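You operate a simulated robot arm through the tools that you are given. There is no shell and no other tool. Be economical: measure what you need, move in short steps, check, and stop when the job is done.

You are at the controls of a simulated robot arm. One attempt, no reset.

TASK
Take the grey strap roll and put it on the side table. Put the carton that says "rim band" from the top of the steel table on the slatted rack of the washer and the carton labelled "grips" on the open shelf under the upper drawer. Take the blue brush from the grey shelf of the washer and put it on the green tray on the top of the steel table. Take the brown parcel from the top of the long bench and leave it in the front rack of the black-rack bike. Take the green tub on the top of the dark bench and put it away on the blue stand's tray. Put the green block from the top of the dark bench on the grey stand's tray. Stack the tube box marked "16 x 1.75" from the top of the right bench on top of the tube box that says "26 x 2.15". Any order will do. Set down upright: carton, brown parcel, green tub.

It is judged by the outcome, as a careful person would: the job done as asked, and still so three seconds after it is handed in. It fails if anything else is knocked over, pushed out of place, dropped, spilled or broken.

THE ROBOT
A 7-joint arm with a fingered hand on a trunk, on a base that drives. Base frame: it is fixed to the floor where the robot stands at the start and does not move with it; the origin is under the middle of the robot, x ahead of it, y to its left, z up; the surface under the hand at the start is at about z = 0.84. Lengths are in m, angles in degrees, forces in N, time in s.
With the tool pointing down near the work surface it reaches from about 0.36 to 0.7 m from the robot's upright axis, wherever it stands. Its first joint turns from -69.0 to 172.0 degrees. Places, roughly: blue brush (10x4x5 cm) [-2.4, -0.7, 0.9]; blue stand's tray [3.2, 7.2, 0.7]; brown parcel [-2.5, 2, 1]; carton [1.25, 0, 0.75]; front rack of the black-rack bike [0.6, 5.6, 0.7]; green block (3x3x4 cm) [4.9, 9.9, 0.9]; green tub [5.25, 10.25, 1]; grey stand's tray (23x35 cm) [3.24, 9.42, 0.96]; grey strap roll (7x7x3 cm) [0.5, -0.1, 0.9]; open shelf under the upper drawer [2.1, 0.2, 0.3]; side table [0.3, 2.2, 0.7]; slatted rack of the washer [-2.5, 0.6, 0.9]; tray (15x12x3 cm) [2.1, 0.1, 0.8]; tube box [2, 11.5, 1]. Payload 3.2 kg.
The TCP is the grasp point between the finger pads, 0.026 m short of the fingertips. In the tool frame z runs along the fingers and y along their closing line. The gripper opens to 0.088 m. The gripper's body begins 0.03 m behind the TCP. The gripper is a hand of 5 fingers: y runs from the thumb to the fingers, the wrist lies at [-0.016, -0.108, -0.172] in the tool frame, and closing takes about 1.5 s.
Orientation is that of the tool frame in the base frame, as [roll, pitch, yaw] about the fixed x, y, z axes, in that order (R = Rz(yaw) Ry(pitch) Rx(roll)). With the fingers straight down and the wrist toward the robot, the tool's x, y and z point along [0, 1, 0], [1, 0, 0] and [0, 0, -1] of the base frame.

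THE INTERFACE
- The arm moves only by the tool servo_tool. Its argument "series" is a list of rows, each an object (a shift or turn left out is 0, a gripper value left out holds the last) with "jaw": the closure in counts, from 0 (fully open) to 255 (shut); "linear": the shift along the tool's x, y, z in units of 400 mm (1.0 is 400 mm), a list of three; "delta_rot": the turn, a rotation vector about the tool's x, y, z in units of 45 degrees (1.0 is 45 degrees), a list of three. In form: [{"jaw": jaw, "linear": [x, y, z], "delta_rot": [ax, ay, az]}, ...]. A call has 1 to 8 rows; each row is the pose to reach, as a shift and turn from the pose commanded when the call began, along the tool's axes at that moment. A call with a number of a shift or a turn outside -1 to 1 is refused whole. A row lasts 0.2 s, in which the tool goes at most 0.05 m and 8.6 degrees; a call with a longer step from one row to the next is refused whole, and so is a gripper value outside its range. A pose out of reach is approached as far as the arm can. The call stops where the force on the tool passes 40 N (or 10 N more than at its start, if that is more) or the arm is blocked; 0.2 s more then pass. The fingers move at their own pace (about 0.072 m/s each) and stop on an object; they squeeze with about 28 N. The grip force told is the motor's: it shows also when the fingers shut on nothing. Time passes only in rows, and 0.2 s behind the last, so rows that repeat a pose let the fingers close. It gives the time, the measured TCP pose, the force on the tool (base axes), the opening and the grip force at its end, in the units of the frame above (readings bear some noise), with the torque about the TCP (base axes, N m) and any sound that the robot's microphone picked up.
- Cameras (640 x 400 px; columns grow to the right, rows downward): "scene" is now at [0.1337, -0.03, 1.3178]; the picture's right is [-0.33, -0.94, -0.00], its down [-0.54, 0.19, -0.82] and it looks along [0.78, -0.27, -0.57] (base axes); focal length 255 px, centre (320, 200). "wrist" rides on the gripper at [0.067, -0.097, -0.117] in the tool frame; the picture's right is [-0.71, 0.33, -0.62], its down [-0.65, -0.65, 0.39] and it looks along [-0.28, 0.68, 0.68] (tool axes); focal length 234 px, centre (320, 200). There is no depth. A picture from a camera that has moved, and an enlarged one, comes with that camera's place and axes in the base frame and with its lens.
- capture(camera): a new picture of that camera. The clock stands still meanwhile.
- lift_body(by): slides the trunk up (or, below 0, down) by that many m; the arm and the scene camera ride with it, the base frame stays. It gives what a move gives, with no picture.
- roll_base(legs): drives the robot by 1 to 6 legs, each [ahead, left, turn to the left] in m, m and degrees, along the robot's own axes; the way and the turn of a leg run together, so that a leg with both is an arc; at most 1.5 m and 180 degrees a leg. The arm and the cameras ride along, it lands a little off, and it stops where it bumps. It gives what a move gives.
- hand_shape(shape): the hand has 5 fingers and takes this shape, open, in about a second: jaw (thumb against the fingers, like two jaws); tri (thumb and two fingers); tip (a fingertip pinch); poke (one finger out to press); point (the index stretched); flat (the hand flat); cup (the hand cupped); fist (a fist). The gripper value then closes the fingers along that shape, each until it touches; the sizes above hold for jaw. It gives what a move gives, with no picture.
- pan_tilt(pan, tilt): turns the head with the scene camera to pan (to the left, within 86 degrees either way) and tilt (down, from -29 to 69), counted from straight ahead of the robot. It gives what a move gives.
- close_up(camera, box): a new picture of the part [left, top, right, bottom] of that camera's present view, enlarged. The clock stands still meanwhile.
- finish_job(): hands the job in; it is judged then, once.

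Work in short steps. Places have to be worked out from the pictures, the camera data and where the tool is seen: move nearer, look again, correct. Check each grasp and each placing, and mend what went wrong. You have 483 turns and 228 pictures in all, those below and enlarged ones among them. Open the gripper and draw the arm clear of the work before you hand the job in, unless the task says otherwise; then end with one line.

The tools are called after "Emit:" as a command line: name --argument value ..., lists and objects as JSON in quotes. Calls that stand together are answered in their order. servo_tool: Moves the arm, as the interface text tells. Its arguments: {"type":"object","properties":{"series":{"type":"array","items":{"type":"object","properties":{"jaw":{"type":"number"},"linear":{"type":"array","items":{"type":"number"}},"delta_rot":{"type":"array","items":{"type":"number"}}}}}},"required":["series"]} The other tools are called the same way: lift_body (by) slides the trunk up or down; hand_shape (shape) gives the hand a shape; roll_base (legs) drives the base; pan_tilt (pan, tilt) turns the head that bears the scene camera; capture (camera) takes a picture; close_up (camera, box) takes an enlarged picture of a part of a camera's view; finish_job () hands the job in.

At the start:

```text
time_s: 0.0
tool_pos: [0.4986, -0.2174, 1.0902]
orientation: [-180.0, -0.1, 90.0]
contact_force: [-0.4, -0.6, 1.0]
ft_torque: [0.02, -0.02, 0.03]
grip_width: 0.0876
grasp_force: 0.2
shape: jaw
trunk travel left (down, up): [-0.625, 0.215]
robot x, y, heading: [-0.0004, -0.0015, -0.0]
head pan, tilt: [-19.5, 34.7]
```

scene: 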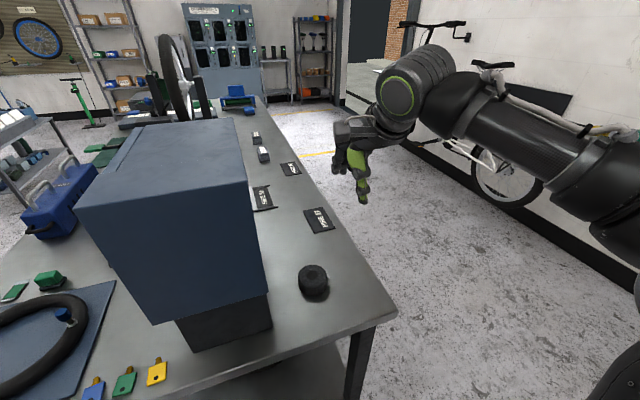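
wrist: 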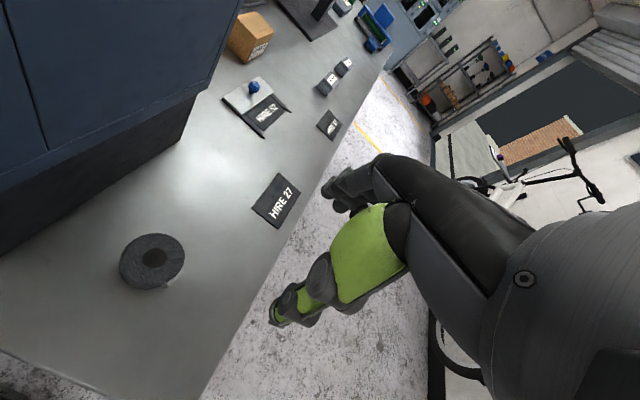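

The roll is at about (0.477, -0.134) in both pictures. I shift over it first and go part of the way down, then check.

Emit:
servo_tool --series '[{"jaw": 0, "linear": [0.105, -0.027, 0]}, {"linear": [0.208, -0.054, 0]}, {"linear": [0.208, -0.054, 0.12]}, {"linear": [0.208, -0.054, 0.24]}, {"linear": [0.208, -0.054, 0.3]}]'

Emit:
capture --camera "wrist"

Emit:
capture --camera "scene"

```text
time_s: 1.2
tool_pos: [0.4778, -0.1339, 0.9691]
orientation: [-180.0, 0.0, 90.0]
contact_force: [0.4, -0.2, 1.0]
ft_torque: [0.02, 0.01, 0.01]
grip_width: 0.0877
grasp_force: 0.1
shape: jaw
trunk travel left (down, up): [-0.625, 0.215]
robot x, y, heading: [-0.0003, 0.0009, -0.1]
head pan, tilt: [-19.5, 34.7]
```

```text
225 pictures are left
camera wrist: at [0.3805, -0.0668, 1.0867], right [0.33, -0.71, 0.62], down [-0.65, -0.65, -0.39], along [0.68, -0.28, -0.68], focal length 234 px, centre (320, 200)
```

wrist: 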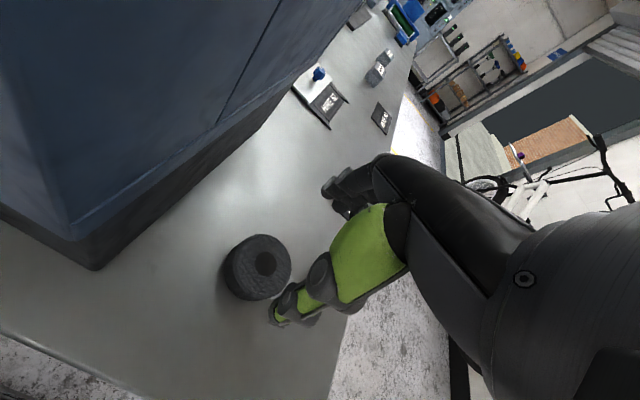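

```text
224 pictures are left
camera scene: at [0.134, -0.0302, 1.3178], right [-0.33, -0.94, 0.0], down [-0.54, 0.19, -0.82], along [0.78, -0.27, -0.57], focal length 255 px, centre (320, 200)
```

scene: 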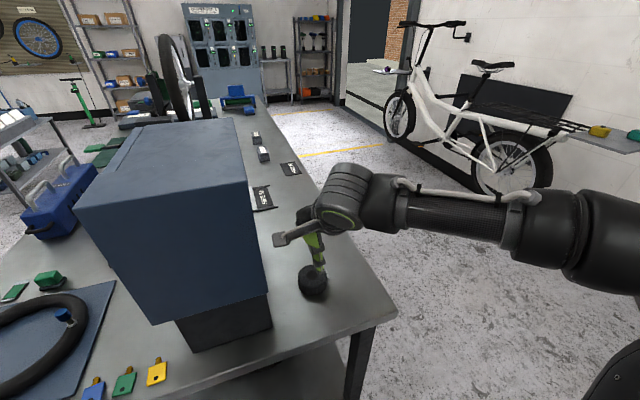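

Roll confirmed at (0.480, -0.133). Going down around it and closing.

Emit:
servo_tool --series '[{"linear": [0.002, 0.006, 0.1]}, {"linear": [0.002, 0.006, 0.2]}, {"linear": [0.002, 0.006, 0.242]}, {"linear": [0.002, 0.006, 0.242]}]'

Emit:
capture --camera "wrist"

```text
time_s: 2.2
tool_pos: [0.4785, -0.1336, 0.872]
orientation: [179.9, 0.0, 89.8]
contact_force: [1.1, -0.3, 0.6]
ft_torque: [0.02, 0.01, 0.03]
grip_width: 0.0879
grasp_force: 0.1
shape: jaw
trunk travel left (down, up): [-0.625, 0.215]
robot x, y, heading: [-0.0019, 0.0007, 0.1]
head pan, tilt: [-19.5, 34.7]
```

```text
223 pictures are left
camera wrist: at [0.3807, -0.0662, 0.9892], right [0.33, -0.71, 0.62], down [-0.65, -0.65, -0.39], along [0.68, -0.28, -0.68], focal length 234 px, centre (320, 200)
```

wrist: 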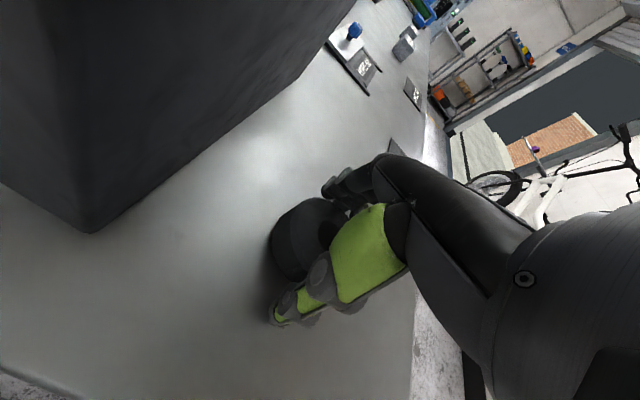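

Well placed around the roll; closing.

Emit:
servo_tool --series '[{"jaw": 255}, {"jaw": 255}, {"jaw": 255}, {"jaw": 255}, {"jaw": 255}, {"jaw": 255}, {"jaw": 255}, {"jaw": 255}]'

Emit:
servo_tool --series '[{"linear": [0, 0, -0.08]}, {"linear": [0, 0, -0.2]}, {"linear": [0, 0, -0.3]}, {"linear": [0, 0, -0.4]}, {"linear": [0, 0, -0.5]}]'

Emit:
capture --camera "wrist"

Emit:
pan_tilt --pan 80 --tilt 20

Emit:
capture --camera "scene"

Emit:
pan_tilt --pan 20 --tilt 15

Emit:
capture --camera "scene"

```text
time_s: 4.0
tool_pos: [0.4789, -0.1322, 0.8718]
orientation: [179.9, 0.1, 90.0]
contact_force: [-1.0, 0.5, -0.4]
ft_torque: [-0.01, 0.11, 0.01]
grip_width: 0.0584
grasp_force: 28.1
shape: jaw
trunk travel left (down, up): [-0.625, 0.215]
robot x, y, heading: [0.0002, 0.0012, -0.0]
head pan, tilt: [-19.5, 34.7]
```

```text
time_s: 5.2
tool_pos: [0.4785, -0.1347, 1.0733]
orientation: [-179.9, 0.0, 90.1]
contact_force: [0.3, 0.4, -0.9]
ft_torque: [0.03, 0.02, 0.03]
grip_width: 0.0584
grasp_force: 28.3
shape: jaw
trunk travel left (down, up): [-0.625, 0.215]
robot x, y, heading: [0.0012, -0.0029, 0.1]
head pan, tilt: [-19.5, 34.7]
```

```text
222 pictures are left
camera wrist: at [0.3806, -0.0683, 1.1905], right [0.33, -0.71, 0.62], down [-0.65, -0.65, -0.39], along [0.68, -0.28, -0.68], focal length 234 px, centre (320, 200)
```

wrist: 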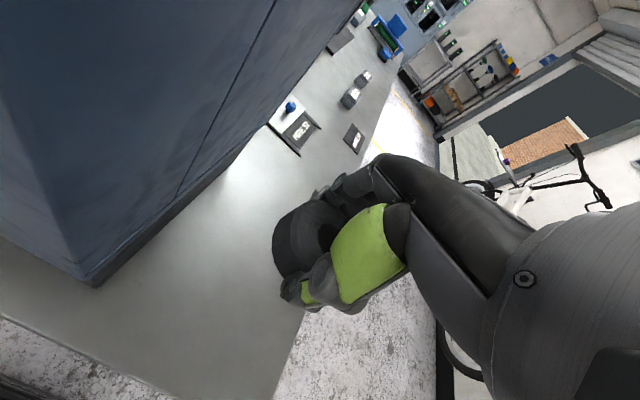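

```text
time_s: 7.0
tool_pos: [0.4784, -0.1345, 1.073]
orientation: [179.9, 0.0, 90.0]
contact_force: [-0.1, -0.3, -1.6]
ft_torque: [0.0, -0.04, -0.01]
grip_width: 0.0582
grasp_force: 28.1
shape: jaw
trunk travel left (down, up): [-0.625, 0.215]
robot x, y, heading: [0.0025, 0.0014, 0.1]
head pan, tilt: [80.0, 20.0]
```

```text
221 pictures are left
camera scene: at [0.067, 0.0911, 1.3411], right [0.98, -0.17, 0.0], down [-0.06, -0.34, -0.94], along [0.16, 0.93, -0.34], focal length 255 px, centre (320, 200)
```

scene: 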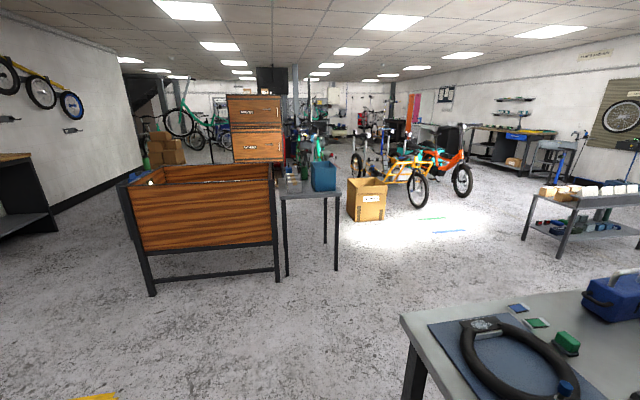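

```text
time_s: 8.3
tool_pos: [0.4793, -0.1342, 1.0719]
orientation: [-180.0, 0.0, 89.9]
contact_force: [0.4, 0.5, -0.7]
ft_torque: [-0.01, -0.02, -0.04]
grip_width: 0.0582
grasp_force: 27.9
shape: jaw
trunk travel left (down, up): [-0.625, 0.215]
robot x, y, heading: [-0.0003, -0.0009, 0.1]
head pan, tilt: [20.0, 15.0]
```

```text
220 pictures are left
camera scene: at [0.1385, 0.0315, 1.3492], right [0.34, -0.94, 0.0], down [-0.24, -0.09, -0.97], along [0.91, 0.33, -0.26], focal length 255 px, centre (320, 200)
```

scene: 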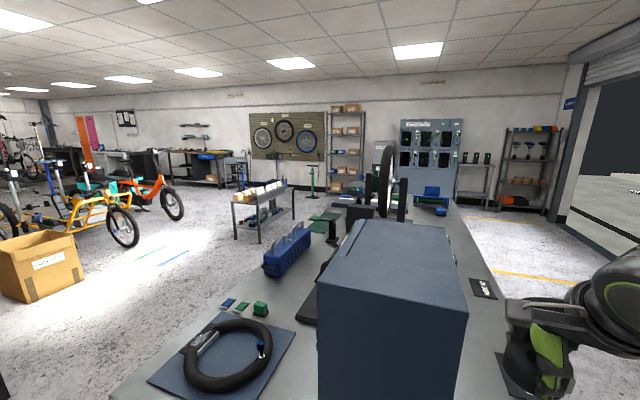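

The roll is held. The side table appears to span x 0.08–0.55, y 1.93–2.39, z about 0.70. I back off the steel table, turn left, and drive up to the side table.

Emit:
roll_base --legs '[[-0.4, 0, 0], [0, 0, 90], [1.0, 0, 0], [0, -0.6, 0], [0.4, 0, 0]]'

Emit:
pan_tilt --pan 0 --tilt 45

Emit:
capture --camera "scene"

Emit:
capture --camera "wrist"

```text
time_s: 24.3
tool_pos: [0.3817, 1.8385, 1.0715]
orientation: [-180.0, 0.0, 177.9]
contact_force: [1.1, -0.4, -1.7]
ft_torque: [0.0, 0.0, 0.01]
grip_width: 0.0578
grasp_force: 27.9
shape: jaw
trunk travel left (down, up): [-0.625, 0.215]
robot x, y, heading: [0.2313, 1.3634, 87.8]
head pan, tilt: [20.0, 15.0]
```

```text
time_s: 25.2
tool_pos: [0.3814, 1.838, 1.0723]
orientation: [-179.9, 0.1, 177.8]
contact_force: [-0.4, 0.3, 0.0]
ft_torque: [-0.01, 0.02, 0.01]
grip_width: 0.0578
grasp_force: 28.7
shape: jaw
trunk travel left (down, up): [-0.625, 0.215]
robot x, y, heading: [0.23, 1.3653, 88.1]
head pan, tilt: [0.0, 45.0]
```

```text
219 pictures are left
camera scene: at [0.2347, 1.4958, 1.3025], right [1.0, -0.04, 0.0], down [-0.03, -0.71, -0.71], along [0.03, 0.71, -0.71], focal length 255 px, centre (320, 200)
```

scene: 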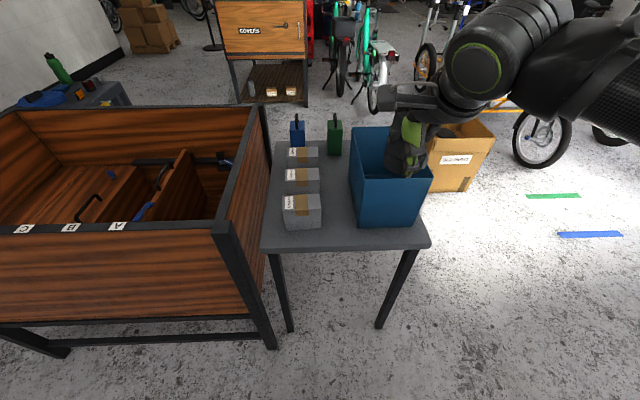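

```text
218 pictures are left
camera wrist: at [0.3112, 1.7434, 1.1899], right [0.72, 0.3, 0.62], down [0.62, -0.68, -0.39], along [0.3, 0.67, -0.68], focal length 234 px, centre (320, 200)
```

wrist: 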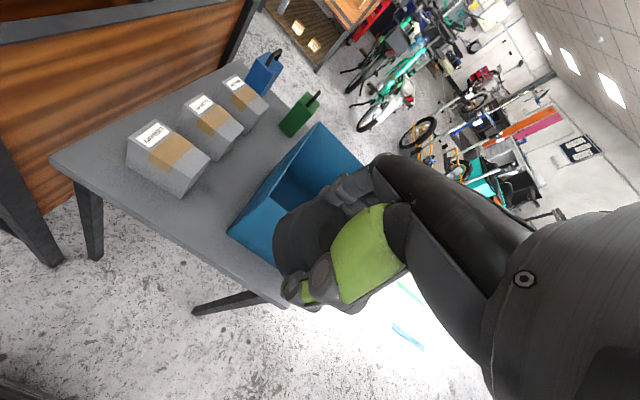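

The free strip on the table lies between the small cartons (x<0.26) and the blue bin (x>0.35). I aim for (0.305, 1.95), moving above it first and then part way down.

Emit:
servo_tool --series '[{"linear": [0.067, 0.09, 0]}, {"linear": [0.134, 0.18, 0]}, {"linear": [0.2, 0.2725, 0]}, {"linear": [0.2, 0.2725, 0.12]}, {"linear": [0.2, 0.2725, 0.24]}, {"linear": [0.2, 0.2725, 0.36]}, {"linear": [0.2, 0.2725, 0.45]}, {"linear": [0.2, 0.2725, 0.45]}]'

Emit:
capture --camera "scene"

Emit:
capture --camera "wrist"

```text
time_s: 27.0
tool_pos: [0.3034, 1.9507, 0.891]
orientation: [-179.9, -0.1, 177.8]
contact_force: [-1.5, -0.3, -0.6]
ft_torque: [0.01, -0.02, 0.0]
grip_width: 0.0576
grasp_force: 27.2
shape: jaw
trunk travel left (down, up): [-0.625, 0.215]
robot x, y, heading: [0.2319, 1.3673, 88.0]
head pan, tilt: [0.0, 45.0]
```

```text
217 pictures are left
camera scene: at [0.2347, 1.4955, 1.3025], right [1.0, -0.04, 0.0], down [-0.03, -0.71, -0.71], along [0.03, 0.71, -0.71], focal length 255 px, centre (320, 200)
```

scene: 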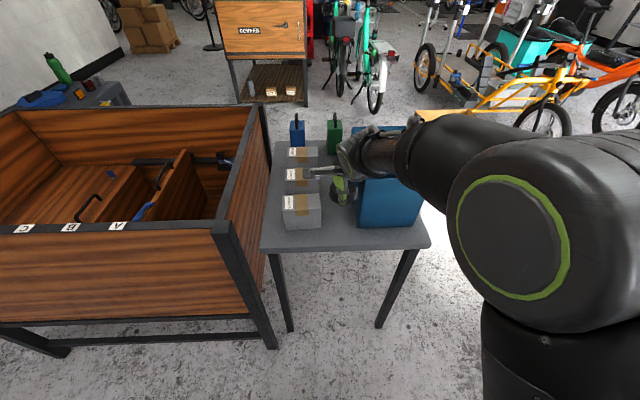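

```text
216 pictures are left
camera wrist: at [0.2325, 1.8552, 1.0087], right [0.72, 0.3, 0.62], down [0.62, -0.68, -0.39], along [0.3, 0.67, -0.68], focal length 234 px, centre (320, 200)
```

wrist: 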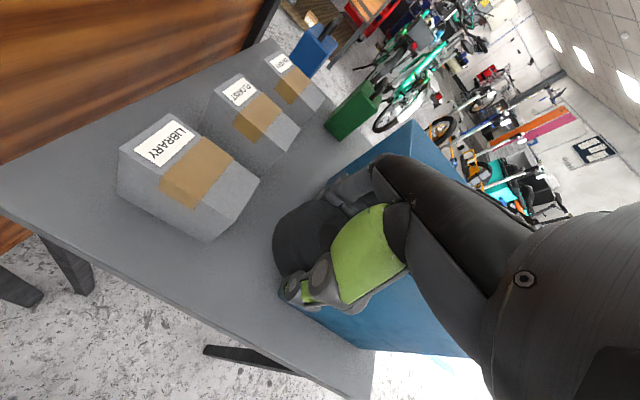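

Lined up, with room on both sides. Lowering to just above the table, then gently to contact.

Emit:
servo_tool --series '[{"linear": [0, 0, 0.12]}, {"linear": [0, 0, 0.24]}, {"linear": [0, 0, 0.34]}, {"linear": [0, 0, 0.37]}, {"linear": [0, 0, 0.37]}]'

Emit:
capture --camera "wrist"

Emit:
close_up --camera "scene" --box '[250, 120, 450, 260]'

```text
time_s: 28.2
tool_pos: [0.3041, 1.9505, 0.7502]
orientation: [179.2, -0.1, 177.8]
contact_force: [-1.7, 2.8, 24.7]
ft_torque: [-0.46, -0.08, -0.03]
grip_width: 0.0586
grasp_force: 28.3
shape: jaw
trunk travel left (down, up): [-0.625, 0.215]
robot x, y, heading: [0.228, 1.3635, 87.8]
head pan, tilt: [0.0, 45.0]
```

```text
215 pictures are left
camera wrist: at [0.2332, 1.8538, 0.8667], right [0.72, 0.3, 0.63], down [0.62, -0.67, -0.4], along [0.3, 0.68, -0.67], focal length 234 px, centre (320, 200)
```

wrist: 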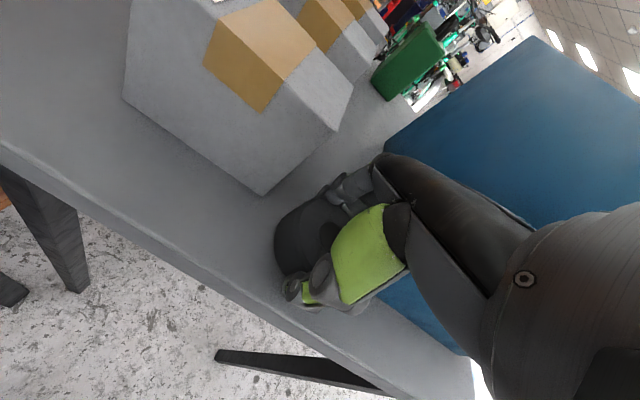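

```text
2.86 times, centred on (350, 190) of scene
camera zoom: at [0.2338, 1.4914, 1.3033], right [1.0, -0.04, 0.0], down [-0.03, -0.7, -0.71], along [0.03, 0.71, -0.7], focal length 729 px, centre (234, 229)
```

zoom: 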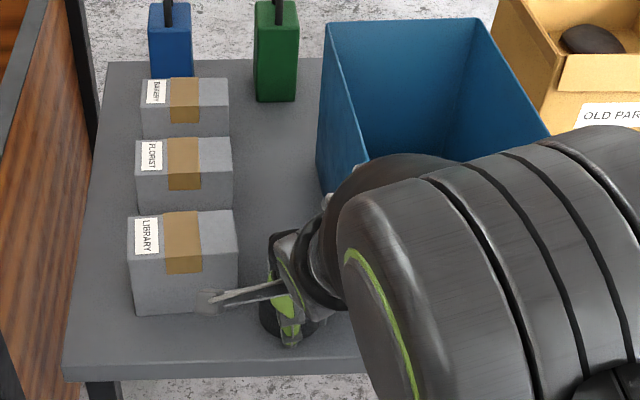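

The roll touches the table (25 N up, table at about 0.72). I ease off slightly and open.

Emit:
servo_tool --series '[{"linear": [0, 0, -0.015]}, {"linear": [0, 0, -0.015], "jaw": 0}, {"linear": [0, 0, -0.015]}, {"linear": [0, 0, -0.015]}, {"linear": [0, 0, -0.015]}, {"linear": [0, 0, -0.015]}]'

Emit:
servo_tool --series '[{"linear": [0, 0, -0.08]}, {"linear": [0, 0, -0.2]}, {"linear": [0, 0, -0.32]}, {"linear": [0, 0, -0.44]}, {"linear": [0, 0, -0.56]}, {"linear": [0, 0, -0.68]}]'

Emit:
capture --camera "wrist"

Emit:
capture --camera "scene"

```text
time_s: 29.6
tool_pos: [0.3044, 1.9507, 0.7496]
orientation: [180.0, 0.0, 177.8]
contact_force: [-1.1, -0.3, -1.2]
ft_torque: [-0.02, 0.01, -0.01]
grip_width: 0.0878
grasp_force: 0.0
shape: jaw
trunk travel left (down, up): [-0.625, 0.215]
robot x, y, heading: [0.2268, 1.3622, 87.8]
head pan, tilt: [0.0, 45.0]
```

```text
time_s: 31.0
tool_pos: [0.3065, 1.9502, 1.0237]
orientation: [180.0, 0.0, 177.9]
contact_force: [0.9, 0.8, 0.6]
ft_torque: [0.0, -0.01, -0.01]
grip_width: 0.088
grasp_force: 0.0
shape: jaw
trunk travel left (down, up): [-0.625, 0.215]
robot x, y, heading: [0.2283, 1.3665, 87.9]
head pan, tilt: [0.0, 45.0]
```

```text
213 pictures are left
camera wrist: at [0.2371, 1.8541, 1.1416], right [0.72, 0.31, 0.62], down [0.62, -0.68, -0.39], along [0.3, 0.67, -0.68], focal length 234 px, centre (320, 200)
```

wrist: 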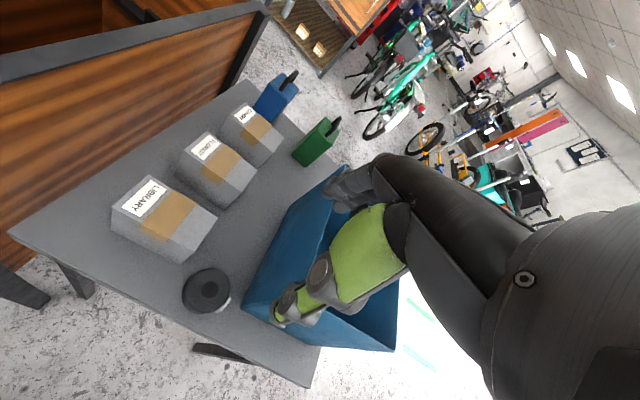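

```text
212 pictures are left
camera scene: at [0.2346, 1.495, 1.3025], right [1.0, -0.04, 0.0], down [-0.03, -0.71, -0.71], along [0.03, 0.71, -0.71], focal length 255 px, centre (320, 200)
```

scene: 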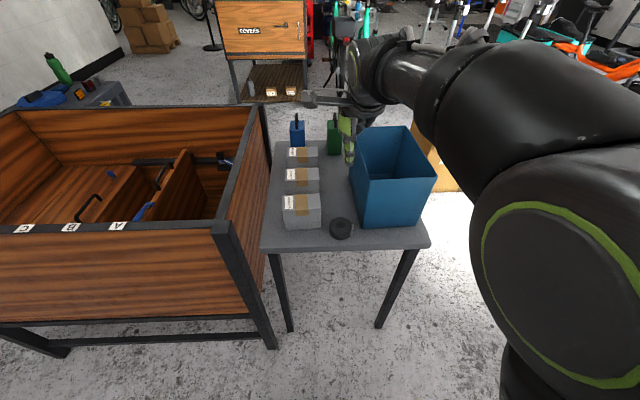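

The roll sits on the side table. Now I retract the arm and drive back around to the right side of the steel table, facing it, to find the cartons.

Emit:
servo_tool --series '[{"linear": [0, -0.12, -0.03]}, {"linear": [0, -0.24, -0.06]}, {"linear": [0, -0.36, -0.1]}, {"linear": [0, -0.46, -0.15]}]'

Emit:
roll_base --legs '[[-0.4, 0, 0], [0, 0.8, 2], [-1.5, 0, 0], [-0.25, 0, 0], [0, -1.4, 0]]'

Emit:
pan_tilt --pan 0 --tilt 35

Emit:
capture --camera "scene"

```text
refused: row 3 steps farther than a row can; nothing moved
```

```text
time_s: 52.5
tool_pos: [0.825, -0.2152, 1.0235]
orientation: [-180.0, 0.0, 178.8]
contact_force: [-0.5, 0.4, 0.8]
ft_torque: [0.04, -0.02, -0.03]
grip_width: 0.0879
grasp_force: 0.1
shape: jaw
trunk travel left (down, up): [-0.625, 0.215]
robot x, y, heading: [0.7556, -0.8002, 88.7]
head pan, tilt: [0.0, 45.0]
```

```text
time_s: 53.2
tool_pos: [0.825, -0.2161, 1.0231]
orientation: [-180.0, 0.0, 178.8]
contact_force: [-0.1, 0.0, 0.1]
ft_torque: [-0.02, 0.0, 0.01]
grip_width: 0.0877
grasp_force: 0.0
shape: jaw
trunk travel left (down, up): [-0.625, 0.215]
robot x, y, heading: [0.7542, -0.8026, 88.7]
head pan, tilt: [0.0, 35.0]
```

```text
211 pictures are left
camera scene: at [0.759, -0.6648, 1.3172], right [1.0, -0.02, 0.0], down [-0.01, -0.57, -0.82], along [0.02, 0.82, -0.57], focal length 255 px, centre (320, 200)
```

scene: 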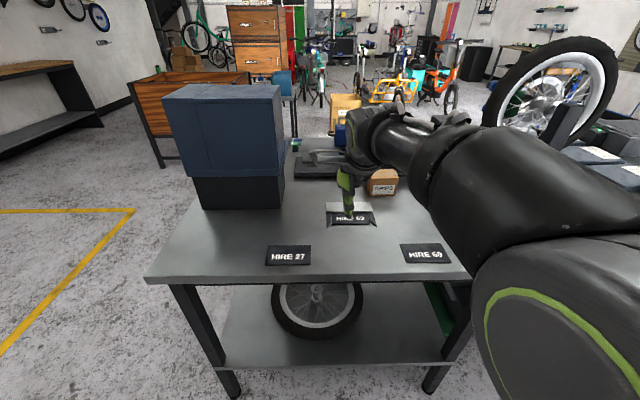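

The retract was refused but the way was clear. I retract now and look closely at the table.

Emit:
servo_tool --series '[{"linear": [0.08, -0.08, -0.03]}, {"linear": [0.16, -0.16, -0.06]}, {"linear": [0.24, -0.24, -0.09]}, {"linear": [0.32, -0.32, -0.12]}, {"linear": [0.4, -0.4, -0.12]}]'

Emit:
capture --camera "scene"

Emit:
close_up --camera "scene" --box '[280, 110, 480, 235]'

Emit:
pan_tilt --pan -40 --tilt 30

Emit:
capture --camera "scene"

```text
time_s: 54.4
tool_pos: [0.6616, -0.373, 1.0728]
orientation: [179.9, 0.0, 178.7]
contact_force: [0.6, -0.8, 0.1]
ft_torque: [0.01, 0.01, 0.01]
grip_width: 0.088
grasp_force: 0.0
shape: jaw
trunk travel left (down, up): [-0.625, 0.215]
robot x, y, heading: [0.7553, -0.8022, 88.7]
head pan, tilt: [0.0, 35.0]
```

```text
210 pictures are left
camera scene: at [0.7578, -0.6657, 1.3174], right [1.0, -0.02, 0.0], down [-0.01, -0.57, -0.82], along [0.02, 0.82, -0.57], focal length 255 px, centre (320, 200)
```

scene: 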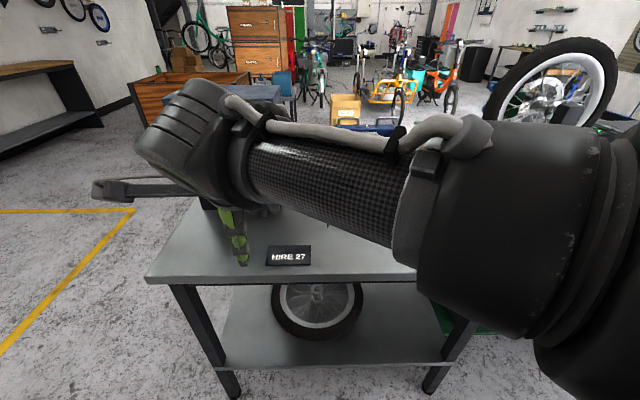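

```text
3.20 times, centred on (380, 172) of scene
camera zoom: at [0.7578, -0.6657, 1.3174], right [1.0, -0.02, 0.0], down [-0.01, -0.57, -0.82], along [0.02, 0.82, -0.57], focal length 816 px, centre (128, 288)
```

zoom: 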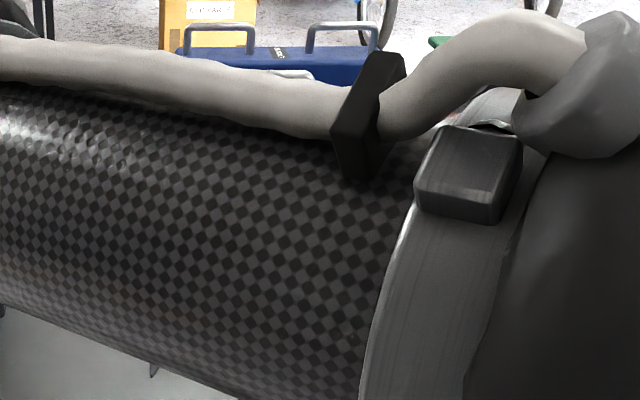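

```text
time_s: 55.5
tool_pos: [0.6615, -0.3735, 1.0732]
orientation: [-180.0, 0.0, 178.8]
contact_force: [1.1, 0.1, 0.0]
ft_torque: [-0.03, 0.0, 0.0]
grip_width: 0.088
grasp_force: 0.1
shape: jaw
trunk travel left (down, up): [-0.625, 0.215]
robot x, y, heading: [0.7535, -0.8045, 88.7]
head pan, tilt: [-40.0, 30.0]
```

```text
208 pictures are left
camera scene: at [0.8167, -0.6847, 1.325], right [0.75, -0.66, 0.0], down [-0.33, -0.38, -0.87], along [0.57, 0.65, -0.5], focal length 255 px, centre (320, 200)
```

scene: 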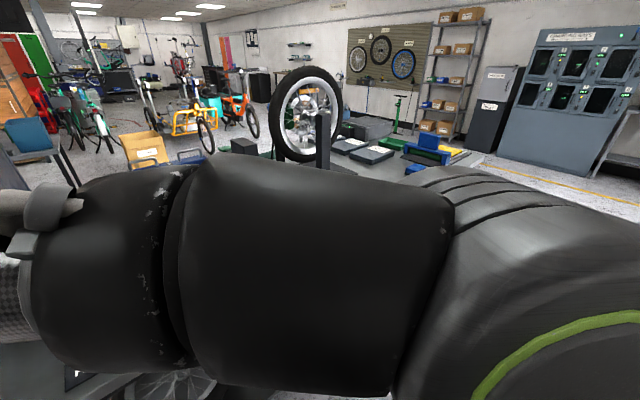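

The arm blocks the view; I bring it back to the right side as at the start and drive further along the aisle so the table is on the robot's left.

Emit:
servo_tool --series '[{"linear": [-0.12, 0, 0]}, {"linear": [-0.24, 0, 0]}, {"linear": [-0.36, 0, 0]}, {"linear": [-0.48, 0, 0]}, {"linear": [-0.6, 0, 0]}, {"linear": [-0.72, 0, 0]}, {"linear": [-0.8, 0, 0]}]'

Emit:
roll_base --legs '[[0, -0.6, 1.3]]'

Emit:
pan_tilt --pan 20 --tilt 35

Emit:
capture --camera "scene"

Emit:
pan_tilt --pan -30 --tilt 30

Emit:
capture --camera "scene"

```text
time_s: 57.1
tool_pos: [0.9814, -0.3794, 1.0711]
orientation: [180.0, 0.0, 178.8]
contact_force: [-0.6, 0.5, 0.6]
ft_torque: [0.01, 0.03, 0.03]
grip_width: 0.0881
grasp_force: 0.0
shape: jaw
trunk travel left (down, up): [-0.625, 0.215]
robot x, y, heading: [0.7565, -0.8012, 88.8]
head pan, tilt: [-40.0, 30.0]
```

```text
time_s: 60.4
tool_pos: [1.5653, -0.3809, 1.0716]
orientation: [180.0, 0.0, 179.8]
contact_force: [0.3, 0.4, -0.4]
ft_torque: [-0.02, -0.01, -0.01]
grip_width: 0.0878
grasp_force: 0.0
shape: jaw
trunk travel left (down, up): [-0.625, 0.215]
robot x, y, heading: [1.3485, -0.8102, 89.9]
head pan, tilt: [-40.0, 30.0]
```

```text
time_s: 61.7
tool_pos: [1.5619, -0.3822, 1.0707]
orientation: [-179.9, 0.1, 179.8]
contact_force: [-0.7, 0.0, 0.0]
ft_torque: [0.01, 0.02, 0.01]
grip_width: 0.0877
grasp_force: 0.0
shape: jaw
trunk travel left (down, up): [-0.625, 0.215]
robot x, y, heading: [1.3455, -0.8094, 90.1]
head pan, tilt: [20.0, 35.0]
```

```text
207 pictures are left
camera scene: at [1.3178, -0.677, 1.3173], right [0.94, 0.34, 0.0], down [0.19, -0.54, -0.82], along [-0.28, 0.77, -0.57], focal length 255 px, centre (320, 200)
```

scene: 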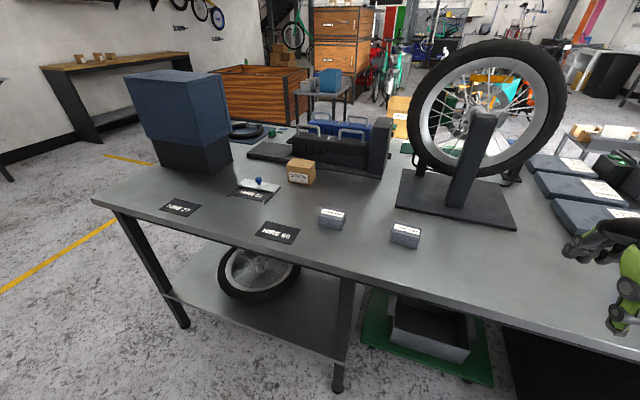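

```text
time_s: 62.9
tool_pos: [1.564, -0.3818, 1.0713]
orientation: [-179.9, -0.1, 179.9]
contact_force: [0.5, -0.2, -0.4]
ft_torque: [-0.02, 0.01, -0.01]
grip_width: 0.0878
grasp_force: 0.1
shape: jaw
trunk travel left (down, up): [-0.625, 0.215]
robot x, y, heading: [1.3433, -0.8084, 89.8]
head pan, tilt: [-30.0, 30.0]
```

```text
206 pictures are left
camera scene: at [1.3929, -0.6816, 1.3251], right [0.87, -0.5, 0.0], down [-0.25, -0.43, -0.87], along [0.43, 0.75, -0.5], focal length 255 px, centre (320, 200)
```

scene: 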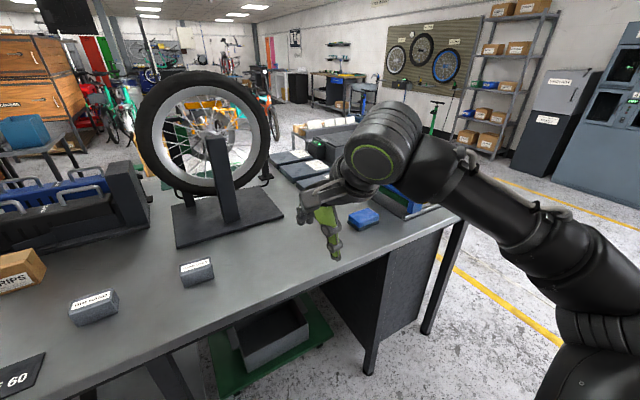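

The brown carton appears to read "GRIPS"; two small grey cartons with labels stand near. Close-ups to read them.

Emit:
close_up --camera "scene" --box '[0, 230, 240, 380]'

Emit:
close_up --camera "scene" --box '[270, 120, 470, 250]'

Emit:
pan_tilt --pan 10 --tilt 50

Emit:
capture --camera "scene"

```text
2.67 times, centred on (120, 305) of scene
camera zoom: at [1.3929, -0.6816, 1.3251], right [0.87, -0.5, 0.0], down [-0.25, -0.43, -0.87], along [0.43, 0.75, -0.5], focal length 680 px, centre (853, -80)
```

zoom: 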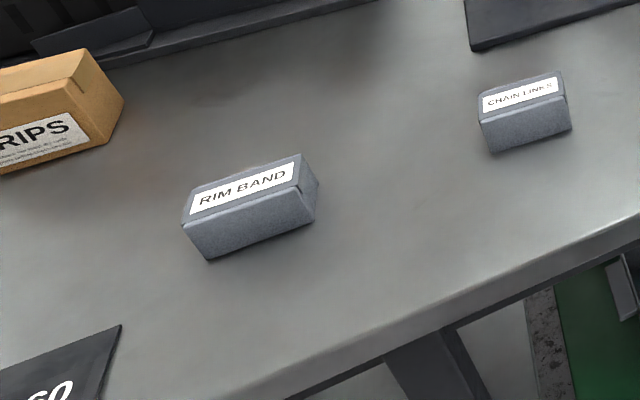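

```text
3.08 times, centred on (370, 185) of scene
camera zoom: at [1.3929, -0.6816, 1.3251], right [0.87, -0.5, 0.0], down [-0.25, -0.43, -0.87], along [0.43, 0.75, -0.5], focal length 785 px, centre (166, 246)
```

zoom: 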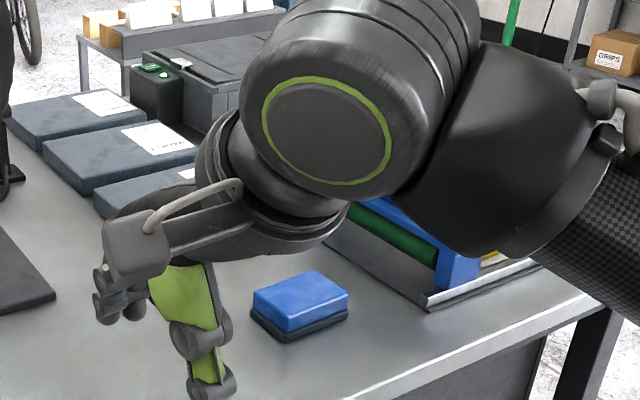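

```text
time_s: 64.0
tool_pos: [1.5633, -0.382, 1.0718]
orientation: [-180.0, 0.0, 179.8]
contact_force: [0.3, 0.0, 0.7]
ft_torque: [0.02, 0.01, 0.0]
grip_width: 0.0876
grasp_force: 0.1
shape: jaw
trunk travel left (down, up): [-0.625, 0.215]
robot x, y, heading: [1.3453, -0.8091, 89.7]
head pan, tilt: [10.0, 50.0]
```

```text
203 pictures are left
camera scene: at [1.3345, -0.684, 1.2956], right [0.99, 0.17, 0.0], down [0.13, -0.75, -0.64], along [-0.11, 0.63, -0.77], focal length 255 px, centre (320, 200)
```

scene: 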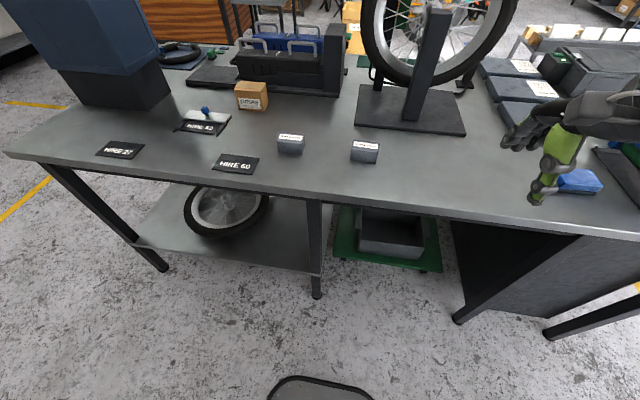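

The rim band carton is the left grey one, at about (1.158, -0.138), 7 cm along x, ~4 cm deep, top near 0.885. I drive a bit closer and put the hand above it.

Emit:
roll_base --legs '[[0.15, 0.15, 0]]'

```text
time_s: 65.6
tool_pos: [1.4187, -0.2322, 1.0721]
orientation: [179.9, 0.0, 179.7]
contact_force: [-0.1, -0.8, 0.7]
ft_torque: [-0.02, -0.05, 0.0]
grip_width: 0.088
grasp_force: 0.1
shape: jaw
trunk travel left (down, up): [-0.625, 0.215]
robot x, y, heading: [1.2002, -0.6578, 89.8]
head pan, tilt: [10.0, 50.0]
```

Moving above the carton.

Emit:
servo_tool --series '[{"linear": [0.11, 0.04, 0]}, {"linear": [0.22, 0.08, 0]}, {"linear": [0.33, 0.12, 0]}, {"linear": [0.44, 0.16, 0]}, {"linear": [0.55, 0.2, 0]}, {"linear": [0.652, 0.235, 0.03]}, {"linear": [0.652, 0.235, 0.14]}, {"linear": [0.652, 0.235, 0.18]}]'

Emit:
capture --camera "wrist"

Emit:
capture --camera "scene"

```text
time_s: 67.4
tool_pos: [1.1555, -0.1374, 0.9977]
orientation: [179.8, 0.0, 179.7]
contact_force: [0.4, 0.0, -0.1]
ft_torque: [0.05, 0.04, -0.02]
grip_width: 0.088
grasp_force: 0.1
shape: jaw
trunk travel left (down, up): [-0.625, 0.215]
robot x, y, heading: [1.2026, -0.6608, 89.3]
head pan, tilt: [10.0, 50.0]
```

```text
202 pictures are left
camera wrist: at [1.0894, -0.2353, 1.1169], right [0.71, 0.33, 0.62], down [0.65, -0.66, -0.39], along [0.28, 0.68, -0.68], focal length 234 px, centre (320, 200)
```

wrist: 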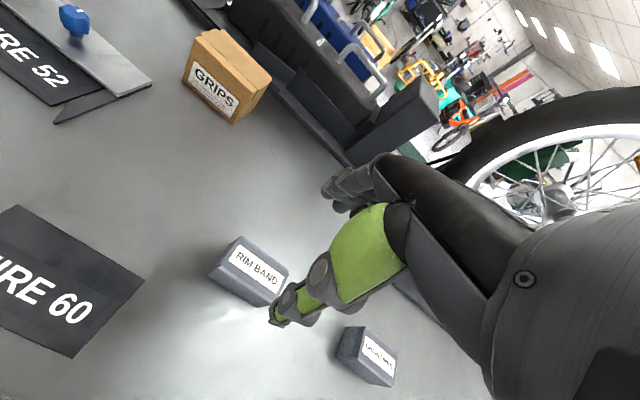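

```text
201 pictures are left
camera scene: at [1.1883, -0.5338, 1.2955], right [0.99, 0.17, 0.0], down [0.13, -0.76, -0.64], along [-0.11, 0.63, -0.77], focal length 255 px, centre (320, 200)
```

scene: 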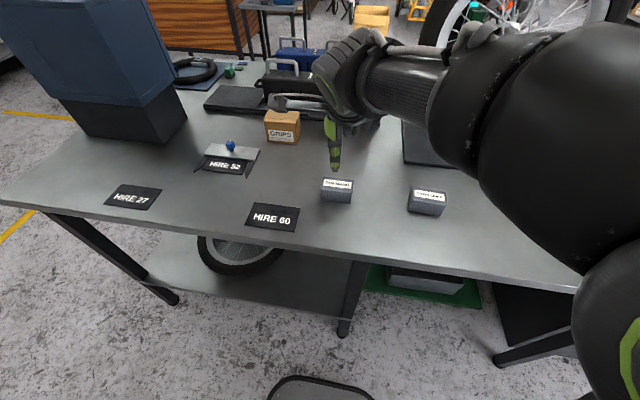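

Carton centre at (1.163, -0.138). Descending and gripping across its short side.

Emit:
servo_tool --series '[{"linear": [-0.018, 0, 0.1]}, {"linear": [-0.018, 0, 0.2]}, {"linear": [-0.018, 0, 0.295]}, {"linear": [-0.018, 0, 0.295]}]'

Emit:
servo_tool --series '[{"jaw": 255}, {"jaw": 255}, {"jaw": 255}, {"jaw": 255}, {"jaw": 255}, {"jaw": 255}, {"jaw": 255}, {"jaw": 255}]'

Emit:
capture --camera "wrist"

```text
time_s: 68.4
tool_pos: [1.1675, -0.1373, 0.8815]
orientation: [-180.0, 0.1, 179.7]
contact_force: [-0.5, 0.4, 0.1]
ft_torque: [0.01, -0.04, -0.03]
grip_width: 0.0881
grasp_force: 0.0
shape: jaw
trunk travel left (down, up): [-0.625, 0.215]
robot x, y, heading: [1.1999, -0.6617, 89.6]
head pan, tilt: [10.0, 50.0]
```

```text
time_s: 70.2
tool_pos: [1.1665, -0.1377, 0.8822]
orientation: [180.0, 0.0, 179.7]
contact_force: [0.2, -0.9, 0.3]
ft_torque: [0.03, 0.0, 0.05]
grip_width: 0.0401
grasp_force: 27.9
shape: jaw
trunk travel left (down, up): [-0.625, 0.215]
robot x, y, heading: [1.2007, -0.6628, 89.5]
head pan, tilt: [10.0, 50.0]
```

```text
200 pictures are left
camera wrist: at [1.0992, -0.2348, 0.9986], right [0.71, 0.33, 0.62], down [0.65, -0.66, -0.39], along [0.28, 0.68, -0.68], focal length 234 px, centre (320, 200)
```

wrist: 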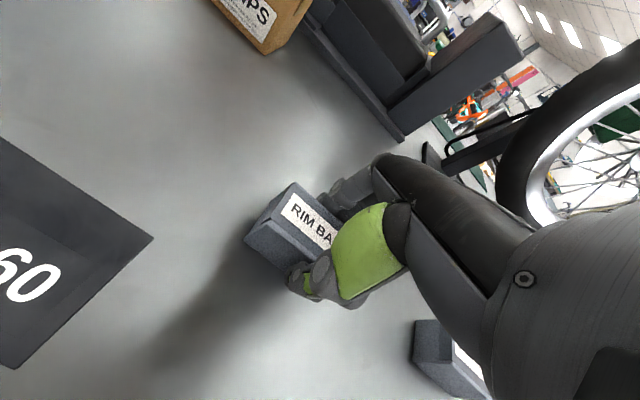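

Held at 4 cm. Lifting and tucking to the right, then driving toward the washer.

Emit:
servo_tool --series '[{"linear": [0, 0, -0.1]}, {"linear": [0, 0, -0.2]}, {"linear": [0, 0, -0.32]}, {"linear": [0, 0, -0.44]}, {"linear": [-0.05, -0.05, -0.5]}, {"linear": [-0.13, -0.13, -0.5]}, {"linear": [-0.21, -0.21, -0.5]}, {"linear": [-0.29, -0.29, -0.5]}]'

Emit:
roll_base --legs '[[-0.25, 0, 0], [0, 1.5, 0], [0, 0.5, 0], [0, 0, 90], [0, -1.0, 0]]'

Emit:
pan_tilt --pan 0 --tilt 20

Emit:
capture --camera "scene"

Emit:
capture --camera "wrist"

```text
time_s: 72.0
tool_pos: [1.2828, -0.2547, 1.0819]
orientation: [180.0, -0.1, 179.7]
contact_force: [0.7, -0.1, -0.9]
ft_torque: [0.0, 0.03, -0.01]
grip_width: 0.0403
grasp_force: 27.8
shape: jaw
trunk travel left (down, up): [-0.625, 0.215]
robot x, y, heading: [1.201, -0.6576, 89.7]
head pan, tilt: [10.0, 50.0]
```

```text
time_s: 92.0
tool_pos: [-1.2168, 0.1569, 1.0798]
orientation: [180.0, 0.0, -88.1]
contact_force: [-0.8, 0.0, -1.3]
ft_torque: [-0.01, 0.0, -0.02]
grip_width: 0.0401
grasp_force: 27.2
shape: jaw
trunk travel left (down, up): [-0.625, 0.215]
robot x, y, heading: [-0.8071, 0.0925, -178.2]
head pan, tilt: [10.0, 50.0]
```

```text
time_s: 92.9
tool_pos: [-1.2181, 0.1557, 1.0811]
orientation: [-179.9, 0.0, -88.2]
contact_force: [-0.1, -0.1, -1.7]
ft_torque: [-0.02, 0.01, -0.05]
grip_width: 0.04
grasp_force: 28.1
shape: jaw
trunk travel left (down, up): [-0.625, 0.215]
robot x, y, heading: [-0.807, 0.0917, -177.9]
head pan, tilt: [0.0, 20.0]
```

```text
199 pictures are left
camera scene: at [-0.95, 0.0871, 1.341], right [-0.03, 1.0, 0.0], down [0.34, 0.01, -0.94], along [-0.94, -0.03, -0.34], focal length 255 px, centre (320, 200)
```

scene: 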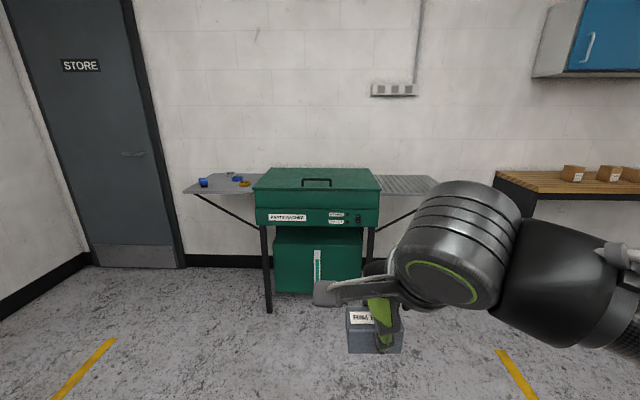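

```text
198 pictures are left
camera wrist: at [-1.1177, 0.0924, 1.1988], right [-0.36, 0.7, 0.62], down [0.63, 0.67, -0.39], along [-0.69, 0.26, -0.68], focal length 234 px, centre (320, 200)
```

wrist: 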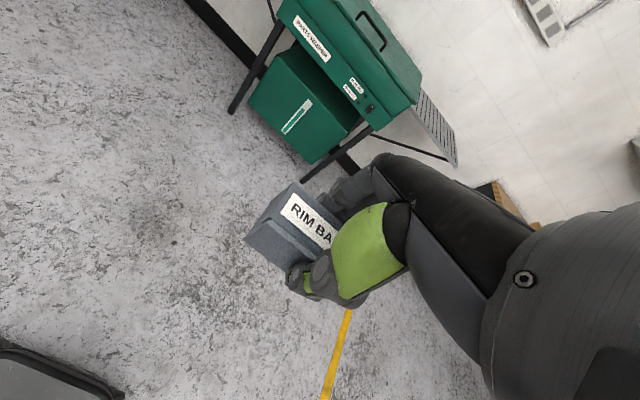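

The washer's slatted rack is its right wing, about x -2.65..-2.30, y 0.36..0.70, z about 0.9; the grey shelf with the brush is the left wing. I move right and forward to reach the rack.

Emit:
roll_base --legs '[[0, -0.4, -2], [1.0, 0, 0]]'

Emit:
pan_tilt --pan 10 --tilt 45

Emit:
capture --camera "scene"

Emit:
capture --camera "wrist"

```text
time_s: 100.2
tool_pos: [-2.2252, 0.5614, 1.081]
orientation: [-179.9, 0.0, -88.8]
contact_force: [-0.1, -0.4, -2.0]
ft_torque: [-0.02, -0.01, -0.02]
grip_width: 0.0398
grasp_force: 28.0
shape: jaw
trunk travel left (down, up): [-0.625, 0.215]
robot x, y, heading: [-1.8156, 0.493, -178.8]
head pan, tilt: [0.0, 20.0]
```

```text
time_s: 101.1
tool_pos: [-2.2246, 0.5637, 1.0814]
orientation: [-180.0, 0.0, -88.9]
contact_force: [-0.2, -0.5, -0.9]
ft_torque: [0.02, 0.0, 0.01]
grip_width: 0.04
grasp_force: 28.1
shape: jaw
trunk travel left (down, up): [-0.625, 0.215]
robot x, y, heading: [-1.8191, 0.4945, -178.6]
head pan, tilt: [10.0, 45.0]
```

```text
197 pictures are left
camera scene: at [-1.9458, 0.4749, 1.3025], right [-0.19, 0.98, 0.0], down [0.69, 0.14, -0.71], along [-0.69, -0.14, -0.71], focal length 255 px, centre (320, 200)
```

scene: 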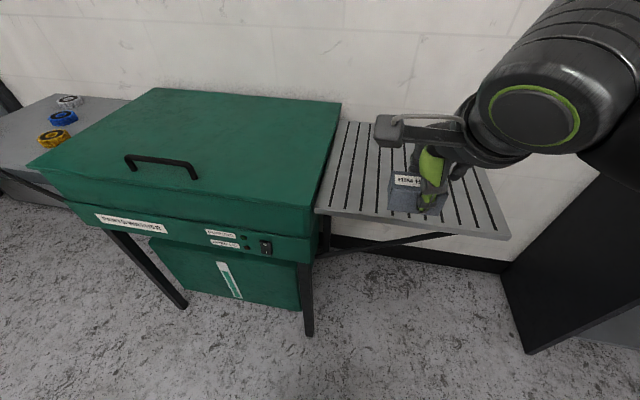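

```text
196 pictures are left
camera wrist: at [-2.1266, 0.4966, 1.1988], right [-0.34, 0.7, 0.62], down [0.64, 0.66, -0.39], along [-0.69, 0.27, -0.68], focal length 234 px, centre (320, 200)
```

wrist: 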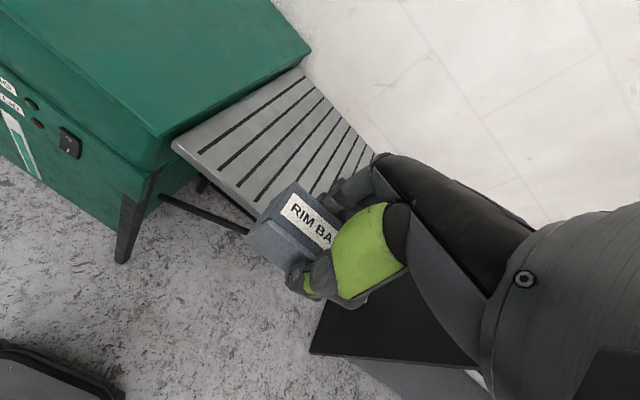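

Rack measured: x -2.73..-2.32, y 0.39..0.79. Aiming for about (-2.46, 0.57): forward first, then down most of the way.

Emit:
servo_tool --series '[{"linear": [0, 0.12, 0]}, {"linear": [-0.01, 0.24, 0]}, {"linear": [-0.02, 0.36, 0]}, {"linear": [-0.03, 0.48, 0]}, {"linear": [-0.03, 0.59, 0]}, {"linear": [-0.03, 0.59, 0.12]}, {"linear": [-0.03, 0.59, 0.24]}, {"linear": [-0.03, 0.59, 0.28]}]'

Emit:
capture --camera "wrist"

Emit:
capture --camera "scene"

```text
time_s: 102.9
tool_pos: [-2.4621, 0.5693, 0.9681]
orientation: [-179.9, 0.1, -89.0]
contact_force: [0.0, -0.1, -1.5]
ft_torque: [0.01, 0.02, 0.01]
grip_width: 0.04
grasp_force: 28.0
shape: jaw
trunk travel left (down, up): [-0.625, 0.215]
robot x, y, heading: [-1.8182, 0.4923, -179.0]
head pan, tilt: [10.0, 45.0]
```

```text
195 pictures are left
camera wrist: at [-2.3634, 0.5047, 1.0858], right [-0.34, 0.7, 0.62], down [0.64, 0.66, -0.39], along [-0.69, 0.27, -0.68], focal length 234 px, centre (320, 200)
```

wrist: 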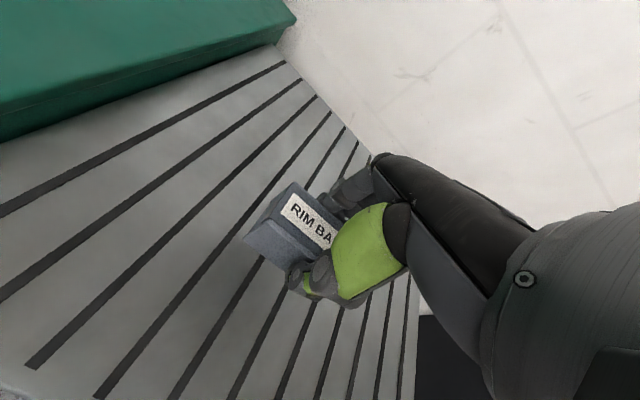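

```text
194 pictures are left
camera scene: at [-1.9455, 0.475, 1.3025], right [-0.19, 0.98, 0.0], down [0.69, 0.14, -0.71], along [-0.69, -0.14, -0.71], focal length 255 px, centre (320, 200)
```

scene: 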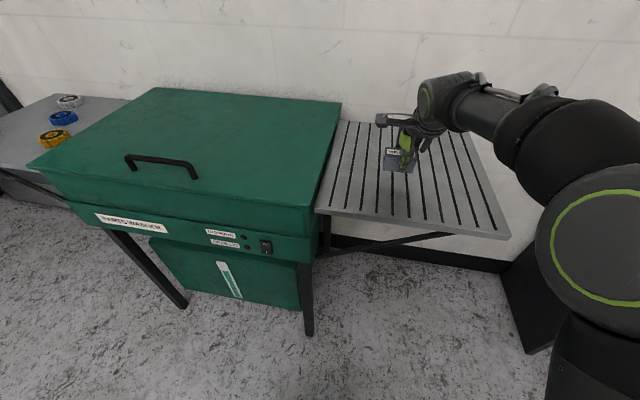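

Over the rack. Lowering slowly until contact.

Emit:
servo_tool --series '[{"linear": [0, 0, 0.05]}, {"linear": [0, 0, 0.09]}, {"linear": [0, 0, 0.12]}, {"linear": [0, 0, 0.14]}, {"linear": [0, 0, 0.16]}, {"linear": [0, 0, 0.18]}]'

```text
time_s: 104.1
tool_pos: [-2.4627, 0.5696, 0.9255]
orientation: [177.8, -0.3, -89.0]
contact_force: [5.9, 0.0, 18.7]
ft_torque: [0.02, -0.74, -0.01]
grip_width: 0.042
grasp_force: 28.2
shape: jaw
trunk travel left (down, up): [-0.625, 0.215]
robot x, y, heading: [-1.8164, 0.4855, -179.2]
head pan, tilt: [10.0, 45.0]
stopped in row 5: the force on the tool passed its limit at 42 N (the readings are from after the stop); the commanded pose is now the measured one
```

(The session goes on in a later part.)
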